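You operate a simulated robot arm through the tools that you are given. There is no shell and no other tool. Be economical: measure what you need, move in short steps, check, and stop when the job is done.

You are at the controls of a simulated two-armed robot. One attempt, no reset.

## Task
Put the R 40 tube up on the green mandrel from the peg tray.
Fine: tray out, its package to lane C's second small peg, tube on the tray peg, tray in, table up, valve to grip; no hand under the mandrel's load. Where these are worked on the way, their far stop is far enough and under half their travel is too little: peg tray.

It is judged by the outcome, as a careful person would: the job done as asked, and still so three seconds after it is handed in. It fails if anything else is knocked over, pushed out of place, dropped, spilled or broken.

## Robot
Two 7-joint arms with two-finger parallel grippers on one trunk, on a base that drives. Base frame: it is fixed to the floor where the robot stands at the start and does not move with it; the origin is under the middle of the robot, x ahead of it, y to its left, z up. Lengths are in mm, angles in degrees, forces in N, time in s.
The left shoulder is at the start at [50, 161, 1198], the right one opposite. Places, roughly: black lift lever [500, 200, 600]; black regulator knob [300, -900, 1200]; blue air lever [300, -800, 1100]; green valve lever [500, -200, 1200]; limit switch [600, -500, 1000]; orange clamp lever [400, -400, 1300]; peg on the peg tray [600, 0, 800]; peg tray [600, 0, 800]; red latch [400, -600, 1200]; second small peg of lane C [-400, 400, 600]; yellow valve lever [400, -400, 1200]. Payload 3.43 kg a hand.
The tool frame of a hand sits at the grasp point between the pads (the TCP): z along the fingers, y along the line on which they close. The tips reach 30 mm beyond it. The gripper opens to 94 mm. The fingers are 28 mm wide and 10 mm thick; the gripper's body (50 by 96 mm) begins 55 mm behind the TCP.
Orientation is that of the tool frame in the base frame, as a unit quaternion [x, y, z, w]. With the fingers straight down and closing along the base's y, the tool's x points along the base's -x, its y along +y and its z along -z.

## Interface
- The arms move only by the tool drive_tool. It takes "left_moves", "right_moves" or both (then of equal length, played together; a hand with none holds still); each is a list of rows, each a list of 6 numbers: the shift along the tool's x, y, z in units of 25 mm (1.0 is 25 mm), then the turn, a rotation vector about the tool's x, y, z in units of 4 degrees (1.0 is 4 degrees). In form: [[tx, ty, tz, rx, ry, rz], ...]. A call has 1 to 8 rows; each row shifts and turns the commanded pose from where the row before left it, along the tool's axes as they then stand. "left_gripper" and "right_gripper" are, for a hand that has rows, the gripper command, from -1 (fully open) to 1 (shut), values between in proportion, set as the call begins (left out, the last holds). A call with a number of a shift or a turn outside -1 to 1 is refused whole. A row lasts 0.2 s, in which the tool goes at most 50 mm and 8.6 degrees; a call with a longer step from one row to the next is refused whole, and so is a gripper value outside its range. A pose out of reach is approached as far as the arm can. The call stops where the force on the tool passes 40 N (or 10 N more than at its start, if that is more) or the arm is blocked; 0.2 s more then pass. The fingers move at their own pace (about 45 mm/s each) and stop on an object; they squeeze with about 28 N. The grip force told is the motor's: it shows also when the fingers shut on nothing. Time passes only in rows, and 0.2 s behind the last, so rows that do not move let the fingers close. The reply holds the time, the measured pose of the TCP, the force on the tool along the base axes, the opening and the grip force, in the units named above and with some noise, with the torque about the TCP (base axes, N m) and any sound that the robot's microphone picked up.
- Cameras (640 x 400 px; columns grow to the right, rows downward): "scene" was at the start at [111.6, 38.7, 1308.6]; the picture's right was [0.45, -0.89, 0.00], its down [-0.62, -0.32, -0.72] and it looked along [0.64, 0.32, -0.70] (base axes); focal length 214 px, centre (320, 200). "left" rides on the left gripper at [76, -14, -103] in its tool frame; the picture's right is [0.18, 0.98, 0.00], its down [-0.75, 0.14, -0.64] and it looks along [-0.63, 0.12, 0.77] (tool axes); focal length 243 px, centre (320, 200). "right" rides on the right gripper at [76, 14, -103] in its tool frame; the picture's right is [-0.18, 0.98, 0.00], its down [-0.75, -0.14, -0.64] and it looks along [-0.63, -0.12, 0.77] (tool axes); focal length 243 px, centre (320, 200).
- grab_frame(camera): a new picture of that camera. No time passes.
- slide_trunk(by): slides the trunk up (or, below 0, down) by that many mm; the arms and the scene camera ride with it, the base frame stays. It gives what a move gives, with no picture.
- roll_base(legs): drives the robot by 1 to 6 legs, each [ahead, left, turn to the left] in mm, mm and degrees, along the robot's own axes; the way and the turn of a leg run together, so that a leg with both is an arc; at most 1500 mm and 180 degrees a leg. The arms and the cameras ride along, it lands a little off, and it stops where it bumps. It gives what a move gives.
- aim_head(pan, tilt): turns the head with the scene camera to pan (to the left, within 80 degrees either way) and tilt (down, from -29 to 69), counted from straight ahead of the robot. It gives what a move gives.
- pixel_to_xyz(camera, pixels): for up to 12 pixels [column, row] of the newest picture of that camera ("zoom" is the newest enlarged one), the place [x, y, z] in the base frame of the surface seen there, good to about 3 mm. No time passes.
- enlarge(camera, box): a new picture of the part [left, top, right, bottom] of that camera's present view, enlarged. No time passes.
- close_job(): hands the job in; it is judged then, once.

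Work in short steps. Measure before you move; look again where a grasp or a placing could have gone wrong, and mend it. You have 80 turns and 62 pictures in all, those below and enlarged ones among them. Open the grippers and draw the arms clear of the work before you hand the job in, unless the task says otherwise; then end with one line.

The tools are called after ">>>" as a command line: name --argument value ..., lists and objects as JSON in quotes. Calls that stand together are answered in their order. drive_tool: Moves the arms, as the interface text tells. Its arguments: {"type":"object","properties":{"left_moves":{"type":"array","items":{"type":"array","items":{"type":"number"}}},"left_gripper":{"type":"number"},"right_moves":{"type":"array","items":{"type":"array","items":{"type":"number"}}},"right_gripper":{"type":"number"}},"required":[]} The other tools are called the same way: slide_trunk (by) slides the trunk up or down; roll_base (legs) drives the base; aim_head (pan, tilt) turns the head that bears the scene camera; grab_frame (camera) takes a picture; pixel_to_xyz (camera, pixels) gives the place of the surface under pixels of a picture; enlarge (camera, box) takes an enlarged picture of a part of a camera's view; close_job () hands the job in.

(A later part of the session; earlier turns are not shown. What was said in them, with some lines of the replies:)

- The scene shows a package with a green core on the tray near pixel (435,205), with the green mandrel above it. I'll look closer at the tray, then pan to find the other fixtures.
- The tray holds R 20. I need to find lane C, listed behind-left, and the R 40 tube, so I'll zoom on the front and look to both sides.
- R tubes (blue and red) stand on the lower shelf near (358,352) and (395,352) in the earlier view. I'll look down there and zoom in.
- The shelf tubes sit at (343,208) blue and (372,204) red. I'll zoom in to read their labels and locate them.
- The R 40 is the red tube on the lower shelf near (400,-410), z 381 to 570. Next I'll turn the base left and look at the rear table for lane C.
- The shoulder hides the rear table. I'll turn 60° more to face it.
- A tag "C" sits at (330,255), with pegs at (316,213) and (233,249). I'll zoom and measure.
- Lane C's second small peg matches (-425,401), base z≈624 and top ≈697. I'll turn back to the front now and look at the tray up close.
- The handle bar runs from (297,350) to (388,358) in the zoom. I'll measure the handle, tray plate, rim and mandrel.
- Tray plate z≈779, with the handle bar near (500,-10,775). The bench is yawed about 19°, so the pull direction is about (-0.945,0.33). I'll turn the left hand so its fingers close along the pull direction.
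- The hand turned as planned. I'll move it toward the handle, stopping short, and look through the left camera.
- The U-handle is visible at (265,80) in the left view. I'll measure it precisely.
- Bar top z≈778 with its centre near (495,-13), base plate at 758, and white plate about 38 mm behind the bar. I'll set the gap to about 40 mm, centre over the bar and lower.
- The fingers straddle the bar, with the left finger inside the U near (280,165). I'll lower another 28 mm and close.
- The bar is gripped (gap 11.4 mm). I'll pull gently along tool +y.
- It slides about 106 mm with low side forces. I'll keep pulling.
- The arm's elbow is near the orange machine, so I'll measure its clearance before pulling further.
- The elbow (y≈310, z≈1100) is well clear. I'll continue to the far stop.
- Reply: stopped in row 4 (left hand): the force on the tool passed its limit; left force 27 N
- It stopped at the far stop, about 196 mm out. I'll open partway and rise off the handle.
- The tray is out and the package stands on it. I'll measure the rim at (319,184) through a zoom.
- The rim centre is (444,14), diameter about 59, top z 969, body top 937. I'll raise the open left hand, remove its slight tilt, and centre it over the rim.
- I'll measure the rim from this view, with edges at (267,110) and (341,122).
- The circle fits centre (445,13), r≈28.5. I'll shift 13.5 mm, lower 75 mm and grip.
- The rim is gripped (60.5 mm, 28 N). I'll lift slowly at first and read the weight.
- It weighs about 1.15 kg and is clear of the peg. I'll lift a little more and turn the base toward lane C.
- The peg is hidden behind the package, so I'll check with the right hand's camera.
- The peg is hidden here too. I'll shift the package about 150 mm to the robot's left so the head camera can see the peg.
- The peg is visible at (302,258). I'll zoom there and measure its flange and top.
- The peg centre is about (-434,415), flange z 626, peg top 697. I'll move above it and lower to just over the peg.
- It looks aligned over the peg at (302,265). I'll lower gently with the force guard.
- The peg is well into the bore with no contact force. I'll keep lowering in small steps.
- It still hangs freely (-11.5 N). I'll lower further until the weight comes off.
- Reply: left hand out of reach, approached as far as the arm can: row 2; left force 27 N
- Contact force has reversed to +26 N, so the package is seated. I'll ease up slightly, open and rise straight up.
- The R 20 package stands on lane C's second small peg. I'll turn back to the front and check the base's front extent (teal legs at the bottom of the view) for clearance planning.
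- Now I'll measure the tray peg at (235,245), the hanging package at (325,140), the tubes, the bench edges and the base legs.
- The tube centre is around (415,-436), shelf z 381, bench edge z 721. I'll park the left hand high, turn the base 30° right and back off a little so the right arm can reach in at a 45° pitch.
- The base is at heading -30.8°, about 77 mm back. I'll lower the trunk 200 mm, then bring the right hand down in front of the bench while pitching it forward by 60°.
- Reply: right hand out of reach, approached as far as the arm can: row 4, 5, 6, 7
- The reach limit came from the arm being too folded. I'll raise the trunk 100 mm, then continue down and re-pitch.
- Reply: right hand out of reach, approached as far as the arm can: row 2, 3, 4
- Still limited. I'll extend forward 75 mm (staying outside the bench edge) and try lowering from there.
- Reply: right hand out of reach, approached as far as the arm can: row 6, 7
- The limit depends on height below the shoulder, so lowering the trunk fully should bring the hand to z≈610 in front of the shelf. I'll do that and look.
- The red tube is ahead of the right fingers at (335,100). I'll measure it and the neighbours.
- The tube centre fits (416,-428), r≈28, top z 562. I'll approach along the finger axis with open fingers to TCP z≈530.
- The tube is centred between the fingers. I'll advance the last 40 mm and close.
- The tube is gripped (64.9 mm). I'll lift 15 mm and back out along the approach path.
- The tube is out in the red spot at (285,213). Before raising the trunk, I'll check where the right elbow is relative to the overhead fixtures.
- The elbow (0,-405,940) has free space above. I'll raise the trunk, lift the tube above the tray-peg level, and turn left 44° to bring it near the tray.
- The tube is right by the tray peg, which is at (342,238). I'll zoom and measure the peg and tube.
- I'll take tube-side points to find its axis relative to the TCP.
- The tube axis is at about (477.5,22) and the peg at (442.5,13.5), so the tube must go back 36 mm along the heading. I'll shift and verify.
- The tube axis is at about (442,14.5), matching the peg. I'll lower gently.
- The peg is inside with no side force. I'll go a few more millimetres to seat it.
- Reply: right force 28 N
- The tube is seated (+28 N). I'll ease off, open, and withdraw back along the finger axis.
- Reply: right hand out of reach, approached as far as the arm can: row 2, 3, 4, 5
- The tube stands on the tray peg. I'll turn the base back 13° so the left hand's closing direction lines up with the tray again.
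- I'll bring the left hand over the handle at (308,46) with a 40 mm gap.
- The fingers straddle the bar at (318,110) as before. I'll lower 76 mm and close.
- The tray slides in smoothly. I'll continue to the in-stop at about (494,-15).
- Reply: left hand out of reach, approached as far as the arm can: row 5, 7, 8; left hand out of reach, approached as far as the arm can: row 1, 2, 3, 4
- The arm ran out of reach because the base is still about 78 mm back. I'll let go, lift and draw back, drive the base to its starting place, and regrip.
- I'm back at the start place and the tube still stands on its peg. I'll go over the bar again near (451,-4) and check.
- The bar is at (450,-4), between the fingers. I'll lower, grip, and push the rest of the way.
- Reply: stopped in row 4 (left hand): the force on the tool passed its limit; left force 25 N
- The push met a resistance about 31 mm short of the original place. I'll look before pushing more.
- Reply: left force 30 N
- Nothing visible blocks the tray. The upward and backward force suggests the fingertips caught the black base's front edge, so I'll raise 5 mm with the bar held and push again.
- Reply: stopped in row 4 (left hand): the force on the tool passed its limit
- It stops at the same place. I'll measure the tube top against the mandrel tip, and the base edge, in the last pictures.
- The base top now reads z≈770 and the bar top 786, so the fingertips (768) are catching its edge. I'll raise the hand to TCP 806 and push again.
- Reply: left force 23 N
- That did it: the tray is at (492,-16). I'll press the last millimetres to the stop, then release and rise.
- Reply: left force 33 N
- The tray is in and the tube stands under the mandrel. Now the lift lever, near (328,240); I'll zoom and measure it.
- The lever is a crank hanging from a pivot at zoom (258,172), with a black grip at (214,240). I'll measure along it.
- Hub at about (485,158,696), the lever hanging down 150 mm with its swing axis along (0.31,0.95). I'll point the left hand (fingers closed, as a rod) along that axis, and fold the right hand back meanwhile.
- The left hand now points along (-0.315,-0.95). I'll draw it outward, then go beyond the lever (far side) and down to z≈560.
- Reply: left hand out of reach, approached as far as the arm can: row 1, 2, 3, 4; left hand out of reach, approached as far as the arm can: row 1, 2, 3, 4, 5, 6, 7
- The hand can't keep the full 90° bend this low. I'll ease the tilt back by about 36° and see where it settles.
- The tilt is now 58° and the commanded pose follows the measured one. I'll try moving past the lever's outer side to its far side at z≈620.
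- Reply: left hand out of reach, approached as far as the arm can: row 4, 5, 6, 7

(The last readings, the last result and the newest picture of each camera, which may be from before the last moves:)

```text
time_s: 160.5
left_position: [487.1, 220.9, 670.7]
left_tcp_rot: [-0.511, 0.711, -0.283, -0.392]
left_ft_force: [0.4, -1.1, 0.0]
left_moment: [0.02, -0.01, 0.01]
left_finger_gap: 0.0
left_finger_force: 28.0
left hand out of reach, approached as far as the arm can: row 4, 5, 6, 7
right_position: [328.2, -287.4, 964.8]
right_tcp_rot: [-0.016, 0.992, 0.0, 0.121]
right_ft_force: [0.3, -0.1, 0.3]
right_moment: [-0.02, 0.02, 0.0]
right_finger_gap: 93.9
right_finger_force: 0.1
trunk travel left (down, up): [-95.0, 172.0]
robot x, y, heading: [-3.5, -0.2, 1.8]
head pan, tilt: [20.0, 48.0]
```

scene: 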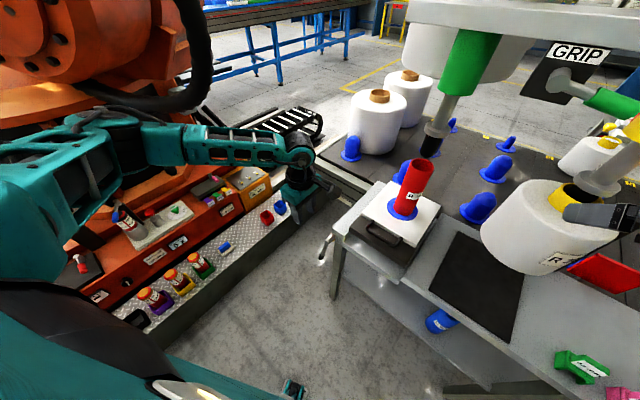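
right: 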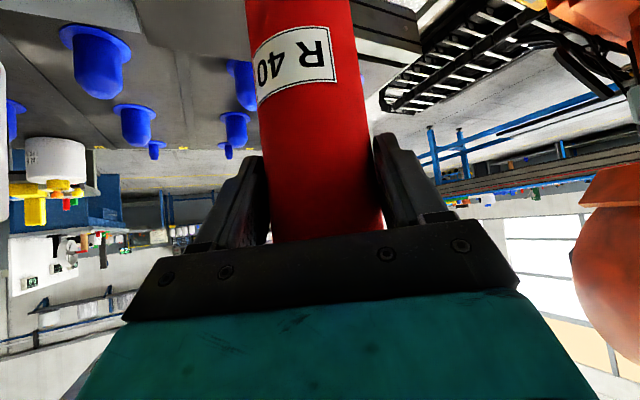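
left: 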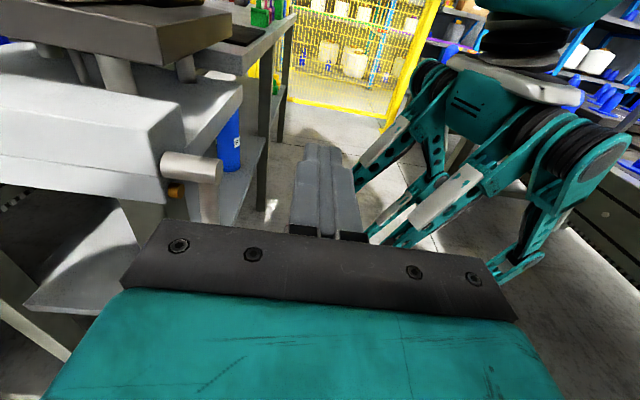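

The limit is distance (wrist about 600 mm from the shoulder). I'll drive the base 70 mm ahead and 80 mm left, lower the trunk 60 mm, and look.

>>> roll_base --legs '[[70, 80, 0]]'

>>> slide_trunk --by -60

>>> drive_tool --left_moves '[[0, -0.5, 0, 0, 0, 0], [0, -0.5, 0, 0, 0, 0], [0.534, 0, 0.845, 0, 0, 0], [0.534, 0, 0.845, 0, 0, 0]]'

>>> grab_frame --camera "scene"

```text
time_s: 161.7
left_position: [554.6, 303.8, 670.0]
left_tcp_rot: [-0.51, 0.711, -0.283, -0.392]
left_ft_force: [0.7, 0.0, 0.5]
left_moment: [0.01, 0.0, -0.01]
left_finger_gap: 0.0
left_finger_force: 27.7
right_position: [396.5, -202.7, 964.8]
right_tcp_rot: [-0.016, 0.993, 0.002, 0.121]
right_ft_force: [-0.4, 0.3, -0.2]
right_moment: [-0.04, -0.04, 0.02]
right_finger_gap: 93.8
right_finger_force: 0.0
trunk travel left (down, up): [-95.0, 172.0]
robot x, y, heading: [61.9, 83.5, 2.1]
head pan, tilt: [20.0, 48.0]
```

```text
time_s: 162.7
left_position: [554.4, 305.7, 610.9]
left_tcp_rot: [-0.511, 0.71, -0.284, -0.392]
left_ft_force: [0.3, -0.3, 0.0]
left_moment: [0.02, 0.02, 0.03]
left_finger_gap: 0.0
left_finger_force: 27.9
right_position: [396.2, -203.0, 906.1]
right_tcp_rot: [-0.017, 0.993, 0.001, 0.121]
right_ft_force: [-0.2, -0.5, 0.2]
right_moment: [0.01, 0.0, 0.01]
right_finger_gap: 94.1
right_finger_force: 0.0
trunk travel left (down, up): [-35.0, 232.0]
robot x, y, heading: [64.4, 86.1, 1.9]
head pan, tilt: [20.0, 48.0]
```

```text
time_s: 163.7
left_position: [546.9, 244.5, 619.2]
left_tcp_rot: [-0.511, 0.71, -0.283, -0.392]
left_ft_force: [-0.2, -0.9, -0.4]
left_moment: [-0.07, -0.02, 0.02]
left_finger_gap: 0.0
left_finger_force: 27.6
left hand out of reach, approached as far as the arm can: row 1, 2
right_position: [397.4, -202.6, 905.4]
right_tcp_rot: [-0.016, 0.993, 0.001, 0.12]
right_ft_force: [0.0, 0.1, -0.1]
right_moment: [-0.01, -0.02, 0.03]
right_finger_gap: 94.0
right_finger_force: 0.0
trunk travel left (down, up): [-35.0, 232.0]
robot x, y, heading: [63.6, 85.7, 1.9]
head pan, tilt: [20.0, 48.0]
```

```text
6 pictures are left
```

scene: 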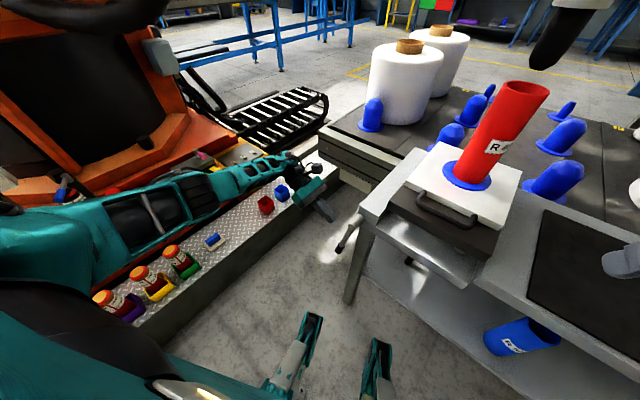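

The hand is outside and beyond the lever at (348,238). I'll move the rod in along -a behind the lever.

>>> drive_tool --left_moves '[[0, -0.2, 0, 0, 0, 0], [0.4, 0, 0.7, 0, 0, 0], [0.4, 0, 0.7, 0, 0, 0], [0.4, 0, 0.7, 0, 0, 0], [0.2, 0, 0.35, 0, 0, 0]]'

>>> drive_tool --left_moves '[[0, 0.4, 0, 0, 0, 0], [0, 0.4, 0, 0, 0, 0], [0, 0.4, 0, 0, 0, 0], [0, 0.4, 0, 0, 0, 0], [0, 0.4, 0, 0, 0, 0]]'

>>> enlarge --camera "scene" --box '[260, 150, 400, 290]'

```text
time_s: 164.8
left_position: [529.9, 175.8, 616.5]
left_tcp_rot: [-0.512, 0.71, -0.284, -0.392]
left_ft_force: [-0.8, -0.8, 0.2]
left_moment: [-0.01, -0.04, -0.01]
left_finger_gap: 0.0
left_finger_force: 28.0
right_position: [396.3, -203.0, 903.8]
right_tcp_rot: [-0.016, 0.993, 0.001, 0.121]
right_ft_force: [-0.2, -0.3, 0.3]
right_moment: [-0.02, 0.01, 0.0]
right_finger_gap: 93.8
right_finger_force: 0.0
trunk travel left (down, up): [-35.0, 232.0]
robot x, y, heading: [62.1, 85.4, 2.1]
head pan, tilt: [20.0, 48.0]
```

```text
time_s: 165.6
left_position: [514.1, 180.6, 618.5]
left_tcp_rot: [-0.516, 0.708, -0.292, -0.383]
left_ft_force: [9.2, -4.4, -8.0]
left_moment: [0.15, -0.11, 0.23]
left_finger_gap: 0.2
left_finger_force: 27.9
right_position: [396.2, -204.3, 903.5]
right_tcp_rot: [-0.015, 0.993, 0.001, 0.121]
right_ft_force: [-0.2, -0.8, -0.1]
right_moment: [0.0, -0.01, 0.01]
right_finger_gap: 94.0
right_finger_force: 0.1
trunk travel left (down, up): [-35.0, 232.0]
robot x, y, heading: [65.1, 90.1, 1.8]
head pan, tilt: [20.0, 48.0]
stopped in row 3 (left hand): the force on the tool passed its limit (the readings are from after the stop); the commanded pose is now the measured one
```

```text
2.86 times, centred on (330, 220) of scene
```

zoom: 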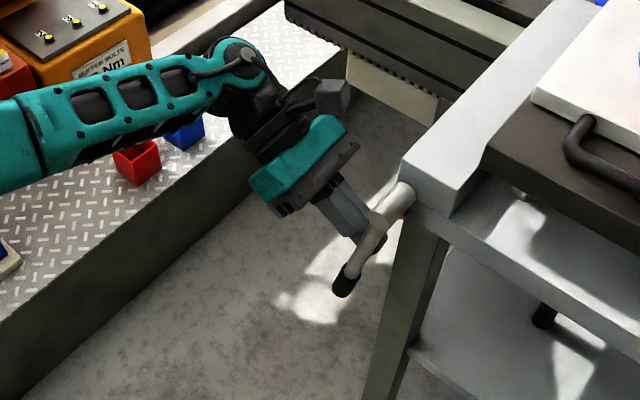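

Pulling toward the robot is blocked, so the lever must swing the other way. I'll go around its outer side and push from the robot side, lower on the lever.

>>> drive_tool --left_moves '[[0, -0.2, 0, 0, 0, 0], [-0.534, 0, -0.845, 0, 0, 0], [-0.534, 0, -0.845, 0, 0, 0], [-0.45, 0.9, 0.28, 0, 0, 0], [-0.45, 0.9, 0.28, 0, 0, 0], [-0.45, 0.9, 0.28, 0, 0, 0], [0.45, 0, 0.7, 0, 0, 0], [0.45, 0, 0.7, 0, 0, 0]]'

>>> drive_tool --left_moves '[[0, -0.4, 0, 0, 0, 0], [0, -0.4, 0, 0, 0, 0], [0, -0.4, 0, 0, 0, 0], [0, -0.4, 0, 0, 0, 0], [0, -0.4, 0, 0, 0, 0], [0, -0.4, 0, 0, 0, 0]]'

```text
time_s: 167.4
left_position: [456.7, 209.1, 578.6]
left_tcp_rot: [-0.514, 0.709, -0.292, -0.384]
left_ft_force: [-0.3, -0.2, -0.2]
left_moment: [0.02, 0.03, -0.03]
left_finger_gap: 0.0
left_finger_force: 28.7
right_position: [396.1, -204.3, 905.5]
right_tcp_rot: [-0.015, 0.993, 0.002, 0.121]
right_ft_force: [-0.2, -0.9, 0.2]
right_moment: [0.0, -0.01, 0.02]
right_finger_gap: 93.9
right_finger_force: 0.0
trunk travel left (down, up): [-35.0, 232.0]
robot x, y, heading: [62.2, 83.7, 2.2]
head pan, tilt: [20.0, 48.0]
```

```text
time_s: 168.4
left_position: [482.1, 200.1, 579.9]
left_tcp_rot: [-0.51, 0.71, -0.284, -0.394]
left_ft_force: [-8.2, 3.9, 6.7]
left_moment: [-0.09, 0.18, -0.13]
left_finger_gap: 0.0
left_finger_force: 28.1
right_position: [396.2, -202.6, 903.7]
right_tcp_rot: [-0.016, 0.993, 0.0, 0.12]
right_ft_force: [0.3, 0.8, -1.3]
right_moment: [0.03, -0.01, -0.01]
right_finger_gap: 93.9
right_finger_force: 0.1
trunk travel left (down, up): [-35.0, 232.0]
robot x, y, heading: [65.3, 87.2, 2.1]
head pan, tilt: [20.0, 48.0]
stopped in row 4 (left hand): the force on the tool passed its limit (the readings are from after the stop); the commanded pose is now the measured one
```

Blocked both ways. Rechecking the points, the hub cylinder runs toward the robot along (-0.95,0.31), so the lever swings outward in the vertical plane along the bench. My finger closing direction is exactly its axis, so I'll back out, open, straddle the lever from outside and grip it.

>>> drive_tool --left_gripper -0.06 --left_moves '[[0, 0.2, 0, 0, 0, 0], [-0.534, 0, -0.845, 0, 0, 0], [-0.534, 0, -0.845, 0, 0, 0], [-0.534, 0, -0.845, 0, 0, 0], [-0.34, -0.92, 0.21, 0, 0, 0]]'

>>> drive_tool --left_moves '[[0.534, 0, 0.845, 0, 0, 0], [0.534, 0, 0.845, 0, 0, 0], [0.534, 0, 0.845, 0, 0, 0], [0.3, 0, 0.45, 0, 0, 0]]'

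>>> drive_tool --left_gripper 1 --left_moves '[[0, 0, 0, 0, 0, 0], [0, 0, 0, 0, 0, 0], [0, 0, 0, 0, 0, 0], [0, 0, 0, 0, 0, 0], [0, 0, 0, 0, 0, 0]]'

```text
time_s: 169.0
left_position: [473.1, 221.3, 580.6]
left_tcp_rot: [-0.501, 0.711, -0.279, -0.407]
left_ft_force: [-33.8, 14.7, 23.3]
left_moment: [-0.32, 0.2, -0.52]
left_finger_gap: 29.4
left_finger_force: 0.1
right_position: [394.6, -202.2, 906.8]
right_tcp_rot: [-0.017, 0.992, 0.001, 0.122]
right_ft_force: [0.5, 0.2, 0.4]
right_moment: [0.04, 0.01, 0.02]
right_finger_gap: 94.1
right_finger_force: 0.1
trunk travel left (down, up): [-35.0, 232.0]
robot x, y, heading: [62.3, 84.8, 1.8]
head pan, tilt: [20.0, 48.0]
stopped in row 3 (left hand): the force on the tool passed its limit (the readings are from after the stop); the commanded pose is now the measured one
```

```text
time_s: 169.7
left_position: [455.0, 181.9, 575.4]
left_tcp_rot: [-0.511, 0.711, -0.27, -0.401]
left_ft_force: [-21.8, 17.2, 13.2]
left_moment: [-0.46, -0.23, -0.01]
left_finger_gap: 35.0
left_finger_force: 0.0
right_position: [394.6, -202.1, 906.0]
right_tcp_rot: [-0.017, 0.992, 0.002, 0.122]
right_ft_force: [-0.2, -0.5, 0.6]
right_moment: [0.01, -0.01, 0.01]
right_finger_gap: 93.9
right_finger_force: 0.1
trunk travel left (down, up): [-35.0, 232.0]
robot x, y, heading: [61.3, 84.6, 2.3]
head pan, tilt: [20.0, 48.0]
stopped in row 3 (left hand): the force on the tool passed its limit (the readings are from after the stop); the commanded pose is now the measured one
```

```text
time_s: 170.9
left_position: [460.5, 180.7, 575.0]
left_tcp_rot: [-0.512, 0.71, -0.273, -0.398]
left_ft_force: [0.5, -0.1, 0.2]
left_moment: [0.0, -0.01, -0.02]
left_finger_gap: 0.0
left_finger_force: 27.8
right_position: [397.0, -203.1, 906.0]
right_tcp_rot: [-0.017, 0.992, 0.0, 0.121]
right_ft_force: [0.3, 0.5, 0.0]
right_moment: [0.01, -0.05, -0.01]
right_finger_gap: 93.9
right_finger_force: 0.0
trunk travel left (down, up): [-35.0, 232.0]
robot x, y, heading: [63.5, 86.8, 2.4]
head pan, tilt: [20.0, 48.0]
```

The fingers had touched the lever while opening. The hand is now free on the robot side of it, so I'll retract first, then open, shift and insert.

>>> drive_tool --left_moves '[[-0.52, 0, -0.85, 0, 0, 0], [-0.52, 0, -0.85, 0, 0, 0], [-0.52, 0, -0.85, 0, 0, 0], [-0.52, 0, -0.85, 0, 0, 0]]'

>>> drive_tool --left_gripper -0.1 --left_moves '[[0, 0, 0, 0, 0, 0], [0, 0, 0, 0, 0, 0], [0, 0, 0, 0, 0, 0], [0, -0.65, 0, 0, 0, 0], [0, -0.65, 0, 0, 0, 0]]'

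>>> grab_frame --camera "left"

```text
time_s: 171.9
left_position: [495.3, 273.5, 576.6]
left_tcp_rot: [-0.512, 0.711, -0.271, -0.399]
left_ft_force: [0.6, -0.3, 0.0]
left_moment: [0.0, -0.03, -0.01]
left_finger_gap: 0.3
left_finger_force: 28.1
right_position: [396.8, -202.0, 903.6]
right_tcp_rot: [-0.018, 0.992, 0.002, 0.121]
right_ft_force: [0.0, 0.9, -0.5]
right_moment: [0.01, -0.01, -0.01]
right_finger_gap: 93.9
right_finger_force: 0.0
trunk travel left (down, up): [-35.0, 232.0]
robot x, y, heading: [63.9, 87.1, 2.2]
head pan, tilt: [20.0, 48.0]
```

```text
time_s: 173.1
left_position: [525.9, 261.8, 576.5]
left_tcp_rot: [-0.512, 0.71, -0.272, -0.399]
left_ft_force: [-0.4, -0.6, 0.1]
left_moment: [0.01, 0.01, 0.02]
left_finger_gap: 51.6
left_finger_force: 0.1
right_position: [397.2, -202.1, 904.8]
right_tcp_rot: [-0.017, 0.992, 0.001, 0.121]
right_ft_force: [0.1, 0.3, 0.4]
right_moment: [-0.02, 0.02, 0.03]
right_finger_gap: 94.3
right_finger_force: 0.2
trunk travel left (down, up): [-35.0, 232.0]
robot x, y, heading: [60.7, 85.7, 2.1]
head pan, tilt: [20.0, 48.0]
```

```text
4 pictures are left
5 turns are left
```

left: 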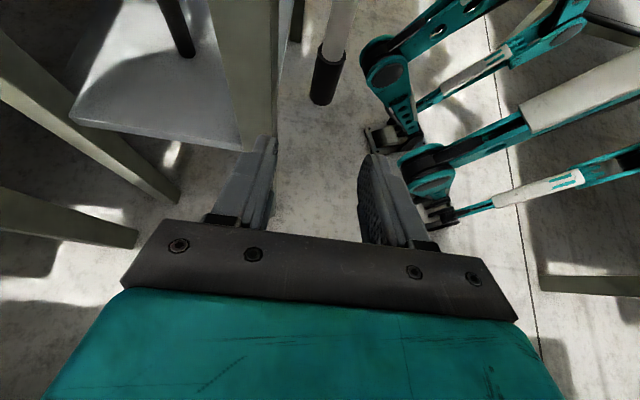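

Five turns remain. The knob at (328,75) lies between the open fingers, so I'll insert, grip, swing the lever outward and up along its arc, release and back away, then raise the trunk and look at the valve.

>>> drive_tool --left_moves '[[0.53, 0.05, 0.847, 0, 0, 0], [0.53, 0.05, 0.847, 0, 0, 0], [0.53, 0, 0.847, 0, 0, 0], [0.24, 0, 0.38, 0, 0, 0]]'

>>> drive_tool --left_gripper 1 --left_moves '[[0, 0, 0, 0, 0, 0], [0, 0, 0, 0, 0, 0], [0, 0, 0, 0, 0, 0], [0, 0, 0, 0, 0, 0]]'

>>> drive_tool --left_moves '[[-0.226, 0, -0.824, 0, 0, 0], [-0.08, 0, -0.851, 0, 0, 0], [0.069, 0, -0.851, 0, 0, 0], [0.216, 0, -0.827, 0, 0, 0], [0.356, 0, -0.776, 0, 0, 0], [0.486, 0, -0.703, 0, 0, 0], [0.6, 0, -0.608, 0, 0, 0], [0.697, 0, -0.494, 0, 0, 0]]'

>>> drive_tool --left_moves '[[0.772, 0, -0.366, 0, 0, 0], [0.824, 0, -0.226, 0, 0, 0], [0.851, 0, -0.08, 0, 0, 0], [0.851, 0, 0.069, 0, 0, 0]]'

>>> drive_tool --left_gripper 0 --left_moves '[[0, 0, 0, 0, 0, 0], [0, 0, 0, 0, 0, 0], [0, 0, 0, 0, 0, 0], [-0.53, 0, -0.847, 0, 0, 0], [-0.53, 0, -0.847, 0, 0, 0], [-0.53, 0, -0.847, 0, 0, 0], [-0.53, 0, -0.847, 0, 0, 0]]'

>>> slide_trunk --by 225

>>> aim_head --pan -22 --tilt 22

>>> grab_frame --camera "scene"

```text
time_s: 174.1
left_position: [494.6, 182.2, 573.5]
left_tcp_rot: [-0.512, 0.711, -0.272, -0.399]
left_ft_force: [-0.1, -0.5, 0.2]
left_moment: [-0.01, 0.01, 0.0]
left_finger_gap: 51.6
left_finger_force: 0.0
right_position: [396.1, -202.2, 904.9]
right_tcp_rot: [-0.017, 0.993, 0.001, 0.121]
right_ft_force: [-0.4, 0.0, -0.5]
right_moment: [0.03, -0.03, -0.01]
right_finger_gap: 93.9
right_finger_force: 0.1
trunk travel left (down, up): [-35.0, 232.0]
robot x, y, heading: [62.0, 87.6, 2.1]
head pan, tilt: [20.0, 48.0]
```

```text
time_s: 175.1
left_position: [496.6, 182.6, 575.8]
left_tcp_rot: [-0.514, 0.709, -0.275, -0.396]
left_ft_force: [21.4, -11.2, -6.2]
left_moment: [0.49, -0.46, 0.43]
left_finger_gap: 21.4
left_finger_force: 44.8
right_position: [398.0, -202.6, 904.5]
right_tcp_rot: [-0.017, 0.993, 0.002, 0.12]
right_ft_force: [0.6, 0.1, 0.0]
right_moment: [0.01, -0.02, 0.01]
right_finger_gap: 94.0
right_finger_force: 0.0
trunk travel left (down, up): [-35.0, 232.0]
robot x, y, heading: [58.0, 85.8, 2.0]
head pan, tilt: [20.0, 48.0]
```

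```text
time_s: 175.4
left_position: [498.5, 185.4, 573.8]
left_tcp_rot: [-0.512, 0.711, -0.275, -0.396]
left_ft_force: [3.9, -0.6, -5.6]
left_moment: [0.32, -0.32, 0.4]
left_finger_gap: 21.1
left_finger_force: 45.2
right_position: [396.7, -202.5, 905.4]
right_tcp_rot: [-0.016, 0.993, 0.001, 0.119]
right_ft_force: [0.7, 0.2, 0.2]
right_moment: [-0.01, 0.0, 0.02]
right_finger_gap: 93.9
right_finger_force: 0.1
trunk travel left (down, up): [-35.0, 232.0]
robot x, y, heading: [66.7, 87.2, 2.0]
head pan, tilt: [20.0, 48.0]
stopped in row 1 (left hand): the force on the tool passed its limit (the readings are from after the stop); the commanded pose is now the measured one
```

```text
time_s: 175.7
left_position: [497.3, 184.6, 575.3]
left_tcp_rot: [-0.518, 0.711, -0.272, -0.391]
left_ft_force: [7.0, -4.5, -12.8]
left_moment: [0.27, -0.31, 0.39]
left_finger_gap: 21.0
left_finger_force: 44.7
right_position: [395.0, -203.7, 904.9]
right_tcp_rot: [-0.016, 0.993, 0.001, 0.121]
right_ft_force: [-0.5, 0.9, -0.4]
right_moment: [-0.02, -0.02, 0.02]
right_finger_gap: 93.8
right_finger_force: 0.0
trunk travel left (down, up): [-35.0, 232.0]
robot x, y, heading: [62.3, 86.3, 1.7]
head pan, tilt: [20.0, 48.0]
stopped in row 1 (left hand): the force on the tool passed its limit (the readings are from after the stop); the commanded pose is now the measured one
```

```text
time_s: 177.3
left_position: [530.0, 279.0, 581.5]
left_tcp_rot: [-0.516, 0.711, -0.272, -0.392]
left_ft_force: [0.5, 0.7, 0.7]
left_moment: [0.0, 0.0, 0.01]
left_finger_gap: 46.9
left_finger_force: 0.1
right_position: [395.5, -204.2, 903.9]
right_tcp_rot: [-0.017, 0.992, 0.001, 0.121]
right_ft_force: [-0.4, -0.3, -0.5]
right_moment: [-0.04, 0.01, -0.03]
right_finger_gap: 93.9
right_finger_force: 0.2
trunk travel left (down, up): [-35.0, 232.0]
robot x, y, heading: [61.6, 88.9, 2.1]
head pan, tilt: [20.0, 48.0]
```

```text
time_s: 179.7
left_position: [529.6, 280.0, 806.1]
left_tcp_rot: [-0.517, 0.711, -0.272, -0.391]
left_ft_force: [-0.3, -0.5, 0.4]
left_moment: [0.01, -0.01, 0.02]
left_finger_gap: 47.1
left_finger_force: 0.0
right_position: [396.0, -202.3, 1129.4]
right_tcp_rot: [-0.017, 0.992, 0.001, 0.121]
right_ft_force: [0.0, 0.7, -0.6]
right_moment: [-0.02, -0.03, -0.04]
right_finger_gap: 93.8
right_finger_force: 0.1
trunk travel left (down, up): [-260.0, 7.0]
robot x, y, heading: [63.0, 86.1, 2.1]
head pan, tilt: [20.0, 48.0]
```

```text
time_s: 180.8
left_position: [529.8, 278.7, 807.7]
left_tcp_rot: [-0.516, 0.711, -0.273, -0.392]
left_ft_force: [-0.5, -0.6, -0.2]
left_moment: [-0.01, 0.02, 0.01]
left_finger_gap: 46.8
left_finger_force: 0.2
right_position: [396.1, -204.2, 1130.4]
right_tcp_rot: [-0.016, 0.992, 0.001, 0.121]
right_ft_force: [0.0, -0.1, -0.6]
right_moment: [-0.01, 0.02, 0.01]
right_finger_gap: 94.0
right_finger_force: 0.1
trunk travel left (down, up): [-260.0, 7.0]
robot x, y, heading: [63.2, 84.1, 1.9]
head pan, tilt: [-22.0, 22.0]
```

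```text
3 pictures are left
4 turns are left
```

scene: 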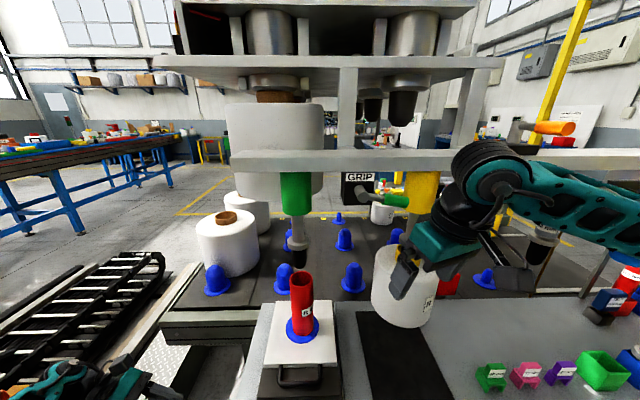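

The tube is under the mandrel, but the lever did not move; that single fast step may just have tripped the force limit. I'll measure the valve in this picture, then regrip the knob lower and swing the lever slowly outward.

>>> pixel_to_xyz --camera "scene" --pixels '[[366, 191], [381, 196], [390, 199], [398, 201], [406, 204], [360, 177], [405, 198], [299, 262], [300, 276]]'

>>> slide_trunk --by -225

>>> drive_tool --left_moves '[[0.226, -0.05, 0.8, 0, 0, 0], [0.226, -0.05, 0.8, 0, 0, 0], [0.226, -0.05, 0.8, 0, 0, 0], [0.226, -0.05, 0.8, 0, 0, 0], [0.226, 0, 0.8, 0, 0, 0]]'

>>> drive_tool --left_gripper 1 --left_moves '[[0, 0, 0, 0, 0, 0], [0, 0, 0, 0, 0, 0], [0, 0, 0, 0, 0, 0], [0, 0, 0, 0, 0, 0]]'

>>> drive_tool --left_moves '[[-0.07, 0, -0.187, 0, 0, 0], [-0.07, 0, -0.187, 0, 0, 0], [-0.07, 0, -0.187, 0, 0, 0], [-0.07, 0, -0.187, 0, 0, 0], [-0.07, 0, -0.187, 0, 0, 0], [-0.07, 0, -0.187, 0, 0, 0], [-0.07, 0, -0.187, 0, 0, 0], [-0.07, 0, -0.187, 0, 0, 0]]'

>>> drive_tool --left_moves '[[-0.022, 0, -0.249, 0, 0, 0], [-0.022, 0, -0.249, 0, 0, 0], [-0.022, 0, -0.249, 0, 0, 0], [-0.022, 0, -0.249, 0, 0, 0], [-0.022, 0, -0.249, 0, 0, 0], [-0.022, 0, -0.249, 0, 0, 0], [-0.022, 0, -0.249, 0, 0, 0], [-0.022, 0, -0.249, 0, 0, 0]]'

```text
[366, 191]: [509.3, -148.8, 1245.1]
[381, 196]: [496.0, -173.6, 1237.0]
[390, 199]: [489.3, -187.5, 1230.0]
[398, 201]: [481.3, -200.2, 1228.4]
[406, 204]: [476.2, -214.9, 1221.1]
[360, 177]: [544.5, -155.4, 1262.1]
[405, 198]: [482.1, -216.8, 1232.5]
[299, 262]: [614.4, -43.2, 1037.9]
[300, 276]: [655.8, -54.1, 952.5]
```

```text
time_s: 183.2
left_position: [529.2, 278.8, 580.5]
left_tcp_rot: [-0.518, 0.711, -0.273, -0.39]
left_ft_force: [-1.0, -1.1, -0.2]
left_moment: [-0.04, -0.03, -0.02]
left_finger_gap: 47.0
left_finger_force: 0.1
right_position: [395.9, -202.5, 904.2]
right_tcp_rot: [-0.015, 0.992, 0.001, 0.121]
right_ft_force: [0.1, 0.5, 0.5]
right_moment: [0.0, 0.03, -0.02]
right_finger_gap: 93.8
right_finger_force: 0.1
trunk travel left (down, up): [-35.0, 232.0]
robot x, y, heading: [67.9, 84.8, 1.9]
head pan, tilt: [-22.0, 22.0]
```

```text
time_s: 184.4
left_position: [500.9, 184.7, 552.5]
left_tcp_rot: [-0.516, 0.712, -0.271, -0.392]
left_ft_force: [0.4, -0.2, -0.4]
left_moment: [0.0, -0.03, 0.0]
left_finger_gap: 47.2
left_finger_force: 0.1
right_position: [396.0, -203.5, 905.0]
right_tcp_rot: [-0.016, 0.992, 0.001, 0.121]
right_ft_force: [0.2, -0.5, -0.1]
right_moment: [0.02, 0.02, -0.02]
right_finger_gap: 93.8
right_finger_force: 0.1
trunk travel left (down, up): [-35.0, 232.0]
robot x, y, heading: [64.5, 83.5, 2.1]
head pan, tilt: [-22.0, 22.0]
```

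```text
time_s: 185.4
left_position: [497.4, 185.2, 550.5]
left_tcp_rot: [-0.515, 0.712, -0.27, -0.393]
left_ft_force: [-25.0, 7.3, 7.2]
left_moment: [-0.21, -0.45, -0.55]
left_finger_gap: 21.7
left_finger_force: 45.1
right_position: [394.8, -203.8, 904.9]
right_tcp_rot: [-0.016, 0.992, 0.002, 0.121]
right_ft_force: [0.4, 0.3, 0.1]
right_moment: [0.02, 0.01, 0.03]
right_finger_gap: 93.9
right_finger_force: 0.0
trunk travel left (down, up): [-35.0, 232.0]
robot x, y, heading: [64.7, 84.8, 1.6]
head pan, tilt: [-22.0, 22.0]
```

```text
time_s: 187.2
left_position: [510.2, 220.1, 557.1]
left_tcp_rot: [-0.516, 0.711, -0.269, -0.394]
left_ft_force: [-27.8, -2.6, -5.3]
left_moment: [1.18, -0.52, -0.78]
left_finger_gap: 21.6
left_finger_force: 44.5
right_position: [395.2, -204.0, 904.2]
right_tcp_rot: [-0.016, 0.993, 0.001, 0.121]
right_ft_force: [-0.5, 0.1, 0.4]
right_moment: [-0.01, 0.01, -0.02]
right_finger_gap: 94.2
right_finger_force: 0.0
trunk travel left (down, up): [-35.0, 232.0]
robot x, y, heading: [63.6, 85.8, 1.9]
head pan, tilt: [-22.0, 22.0]
```

```text
time_s: 189.0
left_position: [531.1, 262.5, 583.5]
left_tcp_rot: [-0.516, 0.712, -0.273, -0.391]
left_ft_force: [-0.4, -0.2, 0.3]
left_moment: [-0.02, -0.02, -0.02]
left_finger_gap: 0.0
left_finger_force: 32.8
right_position: [396.7, -202.4, 905.8]
right_tcp_rot: [-0.016, 0.993, 0.001, 0.121]
right_ft_force: [-0.1, -0.4, 0.3]
right_moment: [0.0, 0.03, 0.01]
right_finger_gap: 94.0
right_finger_force: 0.0
trunk travel left (down, up): [-35.0, 232.0]
robot x, y, heading: [60.9, 82.9, 1.9]
head pan, tilt: [-22.0, 22.0]
3 turns are left
```

The lever seemed to yield for 37 mm before the fingers slid off. I'll regrip deeper and swing it slowly along the whole arc, then release, back off, raise the trunk and check.

>>> drive_tool --left_gripper -0.3 --left_moves '[[0, 0, 0, 0, 0, 0], [0, 0, 0, 0, 0, 0], [0, 0, 0, 0, 0, 0], [0.26, 0.04, 0.76, 0, 0, 0], [0.26, 0.04, 0.76, 0, 0, 0], [0.26, 0.04, 0.76, 0, 0, 0], [0.26, 0.04, 0.76, 0, 0, 0], [0.26, 0.04, 0.76, 0, 0, 0]]'

>>> drive_tool --left_gripper 1 --left_moves '[[0, 0, 0, 0, 0, 0], [0, 0, 0, 0, 0, 0], [0, 0, 0, 0, 0, 0], [0, 0, 0, 0, 0, 0], [0, 0, 0, 0, 0, 0]]'

>>> drive_tool --left_moves '[[-0.049, 0, -0.245, 0, 0, 0], [-0.049, 0, -0.245, 0, 0, 0], [-0.049, 0, -0.245, 0, 0, 0], [-0.049, 0, -0.245, 0, 0, 0], [-0.049, 0, -0.245, 0, 0, 0], [-0.049, 0, -0.245, 0, 0, 0], [-0.049, 0, -0.245, 0, 0, 0], [-0.049, 0, -0.245, 0, 0, 0]]'

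>>> drive_tool --left_moves '[[0.038, 0, -0.247, 0, 0, 0], [0.038, 0, -0.247, 0, 0, 0], [0.038, 0, -0.247, 0, 0, 0], [0.038, 0, -0.247, 0, 0, 0], [0.038, 0, -0.247, 0, 0, 0], [0.038, 0, -0.247, 0, 0, 0], [0.038, 0, -0.247, 0, 0, 0], [0.038, 0, -0.247, 0, 0, 0]]'

>>> drive_tool --left_moves '[[0.12, 0, -0.219, 0, 0, 0], [0.12, 0, -0.219, 0, 0, 0], [0.12, 0, -0.219, 0, 0, 0], [0.12, 0, -0.219, 0, 0, 0], [0.12, 0, -0.219, 0, 0, 0], [0.12, 0, -0.219, 0, 0, 0], [0.12, 0, -0.219, 0, 0, 0], [0.12, 0, -0.219, 0, 0, 0]]'

>>> drive_tool --left_moves '[[0.188, 0, -0.164, 0, 0, 0], [0.188, 0, -0.164, 0, 0, 0], [0.188, 0, -0.164, 0, 0, 0], [0.188, 0, -0.164, 0, 0, 0], [0.188, 0, -0.164, 0, 0, 0], [0.188, 0, -0.164, 0, 0, 0], [0.188, 0, -0.164, 0, 0, 0], [0.188, 0, -0.164, 0, 0, 0]]'

>>> drive_tool --left_gripper -0.3 --left_moves '[[0, 0, 0, 0, 0, 0], [0, 0, 0, 0, 0, 0], [0, 0, 0, 0, 0, 0], [-0.53, 0, -0.847, 0, 0, 0], [-0.53, 0, -0.847, 0, 0, 0], [-0.53, 0, -0.847, 0, 0, 0]]'

>>> slide_trunk --by 225

>>> aim_head --pan 0 --tilt 38

>>> grab_frame --camera "scene"

```text
time_s: 190.8
left_position: [493.6, 173.9, 556.5]
left_tcp_rot: [-0.519, 0.711, -0.273, -0.389]
left_ft_force: [3.5, 10.9, 3.2]
left_moment: [-0.16, 0.04, 0.01]
left_finger_gap: 60.9
left_finger_force: 0.1
right_position: [395.9, -201.9, 906.0]
right_tcp_rot: [-0.016, 0.992, 0.001, 0.121]
right_ft_force: [-0.6, 1.0, 0.0]
right_moment: [-0.03, -0.01, -0.01]
right_finger_gap: 94.0
right_finger_force: 0.1
trunk travel left (down, up): [-35.0, 232.0]
robot x, y, heading: [64.2, 83.9, 1.9]
head pan, tilt: [-22.0, 22.0]
```

```text
time_s: 192.0
left_position: [492.9, 173.0, 557.4]
left_tcp_rot: [-0.517, 0.711, -0.272, -0.391]
left_ft_force: [13.8, 15.3, -2.7]
left_moment: [-0.96, 0.39, -0.27]
left_finger_gap: 25.4
left_finger_force: 45.2
right_position: [396.0, -203.8, 904.9]
right_tcp_rot: [-0.017, 0.993, 0.001, 0.121]
right_ft_force: [0.3, 1.2, 0.0]
right_moment: [-0.04, 0.01, 0.01]
right_finger_gap: 94.2
right_finger_force: 0.1
trunk travel left (down, up): [-35.0, 232.0]
robot x, y, heading: [64.7, 86.7, 1.8]
head pan, tilt: [-22.0, 22.0]
```

```text
time_s: 193.9
left_position: [504.3, 207.3, 580.1]
left_tcp_rot: [-0.509, 0.713, -0.275, -0.398]
left_ft_force: [-7.4, 0.2, 8.4]
left_moment: [-0.08, 0.04, 0.14]
left_finger_gap: 25.6
left_finger_force: 44.6
right_position: [395.0, -203.9, 905.5]
right_tcp_rot: [-0.016, 0.992, 0.001, 0.122]
right_ft_force: [1.1, 0.6, 0.2]
right_moment: [-0.01, 0.03, 0.01]
right_finger_gap: 94.0
right_finger_force: 0.0
trunk travel left (down, up): [-35.0, 232.0]
robot x, y, heading: [60.3, 84.9, 1.9]
head pan, tilt: [-22.0, 22.0]
stopped in row 8 (left hand): the force on the tool passed its limit (the readings are from after the stop); the commanded pose is now the measured one
```

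```text
time_s: 195.6
left_position: [513.9, 236.1, 609.8]
left_tcp_rot: [-0.507, 0.712, -0.274, -0.401]
left_ft_force: [-5.3, -0.9, 5.8]
left_moment: [-0.1, 0.02, -0.02]
left_finger_gap: 25.9
left_finger_force: 44.3
right_position: [395.5, -204.0, 905.7]
right_tcp_rot: [-0.016, 0.993, 0.002, 0.121]
right_ft_force: [-0.1, -0.3, -0.3]
right_moment: [0.01, -0.01, 0.01]
right_finger_gap: 93.9
right_finger_force: 0.0
trunk travel left (down, up): [-35.0, 232.0]
robot x, y, heading: [62.0, 86.7, 2.1]
head pan, tilt: [-22.0, 22.0]
stopped in row 8 (left hand): the force on the tool passed its limit (the readings are from after the stop); the commanded pose is now the measured one
```

```text
time_s: 197.4
left_position: [521.3, 256.8, 651.7]
left_tcp_rot: [-0.505, 0.713, -0.272, -0.403]
left_ft_force: [-27.2, -24.1, -6.0]
left_moment: [0.68, -0.32, 0.47]
left_finger_gap: 26.0
left_finger_force: 45.2
right_position: [394.7, -204.7, 905.2]
right_tcp_rot: [-0.016, 0.993, 0.003, 0.121]
right_ft_force: [0.6, -0.1, -0.3]
right_moment: [0.03, 0.0, -0.03]
right_finger_gap: 93.8
right_finger_force: 0.1
trunk travel left (down, up): [-35.0, 232.0]
robot x, y, heading: [61.0, 87.5, 2.3]
head pan, tilt: [-22.0, 22.0]
```

```text
time_s: 199.2
left_position: [527.5, 267.4, 695.2]
left_tcp_rot: [-0.51, 0.712, -0.267, -0.401]
left_ft_force: [4.2, -14.2, -39.6]
left_moment: [0.34, -0.38, 0.21]
left_finger_gap: 16.0
left_finger_force: 44.6
right_position: [396.5, -202.6, 903.5]
right_tcp_rot: [-0.017, 0.993, 0.001, 0.12]
right_ft_force: [0.4, 0.3, 0.1]
right_moment: [0.03, -0.05, -0.01]
right_finger_gap: 93.9
right_finger_force: 0.0
trunk travel left (down, up): [-35.0, 232.0]
robot x, y, heading: [63.7, 88.5, 1.9]
head pan, tilt: [-22.0, 22.0]
```

```text
time_s: 200.6
left_position: [551.6, 338.8, 700.2]
left_tcp_rot: [-0.508, 0.713, -0.274, -0.399]
left_ft_force: [-0.1, 0.3, 0.3]
left_moment: [0.01, 0.03, 0.01]
left_finger_gap: 61.4
left_finger_force: 0.2
right_position: [396.2, -202.8, 903.9]
right_tcp_rot: [-0.016, 0.992, 0.001, 0.122]
right_ft_force: [0.5, -0.4, 1.1]
right_moment: [0.02, 0.02, 0.02]
right_finger_gap: 93.9
right_finger_force: 0.1
trunk travel left (down, up): [-35.0, 232.0]
robot x, y, heading: [62.0, 85.8, 2.2]
head pan, tilt: [-22.0, 22.0]
```

```text
time_s: 203.0
left_position: [551.2, 338.8, 926.1]
left_tcp_rot: [-0.508, 0.712, -0.274, -0.4]
left_ft_force: [-0.8, -0.4, -1.0]
left_moment: [0.01, 0.0, -0.01]
left_finger_gap: 61.0
left_finger_force: 0.0
right_position: [395.8, -204.2, 1129.0]
right_tcp_rot: [-0.017, 0.993, 0.002, 0.12]
right_ft_force: [-0.8, 0.4, -0.1]
right_moment: [0.02, 0.0, 0.0]
right_finger_gap: 94.0
right_finger_force: 0.0
trunk travel left (down, up): [-260.0, 7.0]
robot x, y, heading: [62.3, 85.0, 2.1]
head pan, tilt: [-22.0, 22.0]
```

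```text
time_s: 203.9
left_position: [551.1, 338.2, 925.3]
left_tcp_rot: [-0.508, 0.712, -0.274, -0.4]
left_ft_force: [-0.4, 0.6, 0.1]
left_moment: [-0.01, 0.02, 0.01]
left_finger_gap: 61.5
left_finger_force: 0.1
right_position: [395.5, -203.5, 1129.1]
right_tcp_rot: [-0.016, 0.993, 0.001, 0.121]
right_ft_force: [0.6, 0.1, 0.0]
right_moment: [0.02, 0.03, -0.02]
right_finger_gap: 93.8
right_finger_force: 0.0
trunk travel left (down, up): [-260.0, 7.0]
robot x, y, heading: [62.9, 83.1, 2.1]
head pan, tilt: [0.0, 38.0]
```

```text
2 pictures are left
2 turns are left
```

scene: 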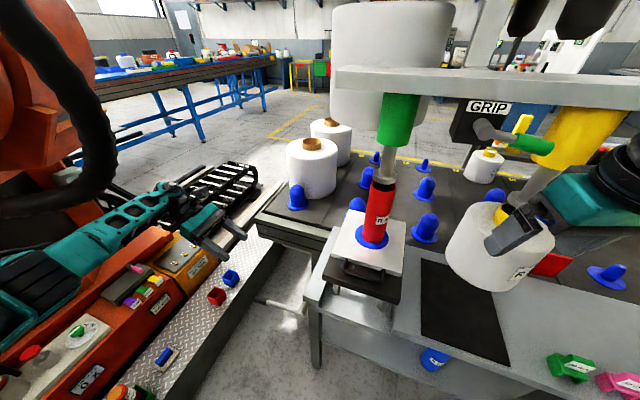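

The table is up: the red tube now encloses the green mandrel's tip, and the lever is thrown. Yellow's gripped valve points its handle down, so I'll press the green handle (end near (478,-213,1226)) down along its arc with the closed right fingers, then back off and check.

>>> drive_tool --right_gripper 1 --right_moves '[[-0.22, 0, -0.886, 0, 0, 0], [-0.22, 0, -0.886, 0, 0, 0], [-0.22, 0, -0.886, 0, 0, 0], [-0.22, 0, -0.886, 0, 0, 0], [-0.22, 0, -0.886, 0, 0, 0], [-0.22, 0, -0.886, 0, 0, 0], [-0.22, 0, -0.886, 0, 0, 0]]'

>>> drive_tool --right_moves '[[-0.786, 0, 0.196, 0, 0, 0], [-0.786, 0, 0.196, 0, 0, 0], [-0.786, 0, 0.196, 0, 0, 0], [-0.786, 0, 0.196, 0, 0, 0]]'

>>> drive_tool --right_moves '[[0.097, 0, 0.388, 0, 0, 0], [0.097, 0, 0.388, 0, 0, 0], [0.021, 0.058, 0.162, 0, 0, 0], [0.021, 0.058, 0.162, 0, 0, 0], [0.01, 0.082, 0.154, 0, 0, 0], [0.01, 0.082, 0.154, 0, 0, 0], [0, 0.106, 0.14, 0, 0, 0], [0, 0.106, 0.14, 0, 0, 0]]'

>>> drive_tool --right_moves '[[-0.012, 0.126, 0.125, 0, 0, 0], [-0.012, 0.126, 0.125, 0, 0, 0], [-0.021, 0.142, 0.106, 0, 0, 0], [-0.021, 0.142, 0.106, 0, 0, 0], [-0.032, 0.156, 0.085, 0, 0, 0], [-0.032, 0.156, 0.085, 0, 0, 0], [-0.041, 0.166, 0.06, 0, 0, 0], [-0.041, 0.166, 0.06, 0, 0, 0]]'

>>> drive_tool --right_moves '[[-0.04, 0.16, 0.04, 0, 0, 0], [-0.04, 0.16, 0.04, 0, 0, 0], [-0.04, 0.16, 0.02, 0, 0, 0], [-0.04, 0.16, 0, 0, 0, 0], [-0.04, 0.16, 0, 0, 0, 0], [-0.04, 0.16, 0, 0, 0, 0]]'

>>> drive_tool --right_moves '[[0, -0.4, 0, 0, 0, 0], [0.97, -0.2, -0.242, 0, 0, 0], [0.97, 0, -0.242, 0, 0, 0], [0.97, 0, -0.242, 0, 0, 0], [0.97, 0, -0.242, 0, 0, 0], [0.97, 0, -0.242, 0, 0, 0]]'

>>> drive_tool --right_gripper -1 --right_moves '[[0, -0.5, 0, 0, 0, 0], [0, -0.5, 0, 0, 0, 0], [0, -0.5, 0, 0, 0, 0], [0, -0.5, 0, 0, 0, 0]]'

>>> aim_head --pan -8 --tilt 28

>>> grab_frame --camera "scene"

```text
time_s: 205.5
left_position: [550.7, 338.7, 925.1]
left_tcp_rot: [-0.507, 0.713, -0.273, -0.401]
left_ft_force: [-0.3, 0.9, 0.7]
left_moment: [0.02, 0.0, -0.02]
left_finger_gap: 61.1
left_finger_force: 0.1
right_position: [393.2, -202.5, 1288.0]
right_tcp_rot: [-0.016, 0.993, 0.001, 0.12]
right_ft_force: [-0.3, -0.1, -0.3]
right_moment: [0.03, 0.01, 0.0]
right_finger_gap: 0.0
right_finger_force: 27.8
trunk travel left (down, up): [-260.0, 7.0]
robot x, y, heading: [62.7, 88.9, 2.0]
head pan, tilt: [0.0, 38.0]
```

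```text
time_s: 206.5
left_position: [551.9, 337.8, 926.2]
left_tcp_rot: [-0.508, 0.712, -0.274, -0.4]
left_ft_force: [-0.8, -0.7, -0.4]
left_moment: [0.0, 0.03, -0.01]
left_finger_gap: 61.4
left_finger_force: 0.1
right_position: [478.0, -200.7, 1287.4]
right_tcp_rot: [-0.017, 0.993, 0.002, 0.121]
right_ft_force: [-0.1, -0.1, 0.3]
right_moment: [-0.01, 0.01, 0.01]
right_finger_gap: 0.0
right_finger_force: 28.4
trunk travel left (down, up): [-260.0, 7.0]
robot x, y, heading: [61.2, 87.1, 1.9]
head pan, tilt: [0.0, 38.0]
```

```text
time_s: 208.3
left_position: [550.6, 337.8, 925.8]
left_tcp_rot: [-0.508, 0.712, -0.274, -0.4]
left_ft_force: [0.1, 0.1, -0.1]
left_moment: [0.02, 0.01, -0.03]
left_finger_gap: 61.1
left_finger_force: 0.1
right_position: [480.2, -188.2, 1246.6]
right_tcp_rot: [-0.016, 0.993, 0.003, 0.121]
right_ft_force: [-3.9, -6.0, 2.4]
right_moment: [-0.19, 0.04, -0.12]
right_finger_gap: 0.1
right_finger_force: 28.3
trunk travel left (down, up): [-260.0, 7.0]
robot x, y, heading: [63.1, 85.6, 1.9]
head pan, tilt: [0.0, 38.0]
```

```text
time_s: 210.1
left_position: [549.5, 335.2, 928.0]
left_tcp_rot: [-0.507, 0.714, -0.272, -0.399]
left_ft_force: [-0.2, 0.1, -0.1]
left_moment: [0.02, -0.01, 0.02]
left_finger_gap: 60.8
left_finger_force: 0.0
right_position: [485.0, -166.6, 1231.8]
right_tcp_rot: [-0.01, 0.992, 0.001, 0.124]
right_ft_force: [-5.5, -33.1, 22.3]
right_moment: [0.44, -0.39, -0.41]
right_finger_gap: 0.0
right_finger_force: 27.5
trunk travel left (down, up): [-260.0, 7.0]
robot x, y, heading: [64.9, 84.9, 1.9]
head pan, tilt: [0.0, 38.0]
```

```text
time_s: 210.6
left_position: [549.6, 334.9, 926.7]
left_tcp_rot: [-0.507, 0.714, -0.273, -0.399]
left_ft_force: [0.3, -0.5, -0.2]
left_moment: [0.02, 0.01, 0.01]
left_finger_gap: 61.0
left_finger_force: 0.1
right_position: [484.3, -164.2, 1226.9]
right_tcp_rot: [-0.008, 0.993, -0.007, 0.115]
right_ft_force: [-14.8, -19.9, 0.4]
right_moment: [0.11, -0.09, -0.09]
right_finger_gap: 0.0
right_finger_force: 28.1
trunk travel left (down, up): [-260.0, 7.0]
robot x, y, heading: [66.3, 84.4, 1.8]
head pan, tilt: [0.0, 38.0]
stopped in row 2 (right hand): the force on the tool passed its limit (the readings are from after the stop); the commanded pose is now the measured one
```

```text
time_s: 212.0
left_position: [550.6, 337.6, 925.1]
left_tcp_rot: [-0.508, 0.713, -0.274, -0.399]
left_ft_force: [0.2, -0.6, -0.3]
left_moment: [0.0, 0.0, 0.0]
left_finger_gap: 60.9
left_finger_force: 0.1
right_position: [364.5, -174.8, 1228.5]
right_tcp_rot: [-0.011, 0.993, -0.005, 0.117]
right_ft_force: [-0.6, -1.0, -1.3]
right_moment: [-0.01, -0.03, 0.01]
right_finger_gap: 0.0
right_finger_force: 27.7
trunk travel left (down, up): [-260.0, 7.0]
robot x, y, heading: [62.4, 82.3, 1.7]
head pan, tilt: [0.0, 38.0]
```

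```text
time_s: 213.0
left_position: [551.8, 337.3, 925.7]
left_tcp_rot: [-0.507, 0.713, -0.273, -0.4]
left_ft_force: [0.3, -0.4, 1.2]
left_moment: [0.0, 0.02, -0.02]
left_finger_gap: 61.3
left_finger_force: 0.1
right_position: [364.9, -225.3, 1228.9]
right_tcp_rot: [-0.011, 0.993, -0.006, 0.116]
right_ft_force: [-1.1, 0.4, 0.1]
right_moment: [0.01, 0.01, 0.01]
right_finger_gap: 86.4
right_finger_force: 0.0
trunk travel left (down, up): [-260.0, 7.0]
robot x, y, heading: [62.8, 86.0, 1.8]
head pan, tilt: [0.0, 38.0]
```

```text
time_s: 213.7
left_position: [551.9, 336.7, 925.8]
left_tcp_rot: [-0.507, 0.712, -0.274, -0.4]
left_ft_force: [-0.5, 0.1, 0.0]
left_moment: [0.0, -0.02, 0.01]
left_finger_gap: 61.1
left_finger_force: 0.0
right_position: [364.9, -224.3, 1229.4]
right_tcp_rot: [-0.012, 0.993, -0.005, 0.115]
right_ft_force: [-0.3, 1.0, 0.5]
right_moment: [0.01, 0.03, 0.01]
right_finger_gap: 93.9
right_finger_force: 0.0
trunk travel left (down, up): [-260.0, 7.0]
robot x, y, heading: [63.0, 85.5, 1.9]
head pan, tilt: [-8.0, 28.0]
```

```text
1 pictures are left
1 turns are left
```

scene: 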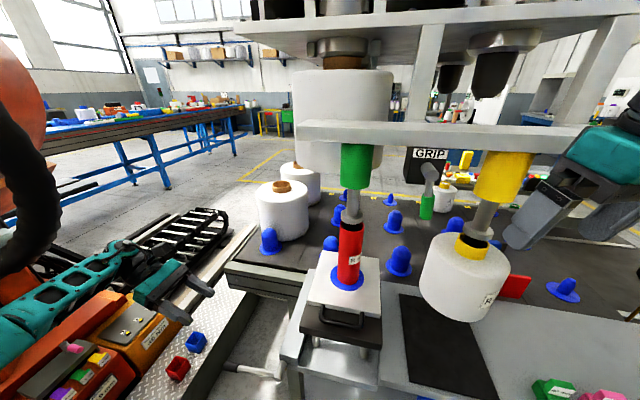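

The green valve handle now points down to grip (425,205), matching the yellow one. The table is up with the R 40 tube on the mandrel, and both hands are open and clear. I'm handing the job in.

>>> close_job

```text
The job is handed in.
```

The R 40 tube is up on the green mandrel with the table raised and the green valve turned to grip. The R 20 package stands on lane C's second small peg, and both hands are open and clear.
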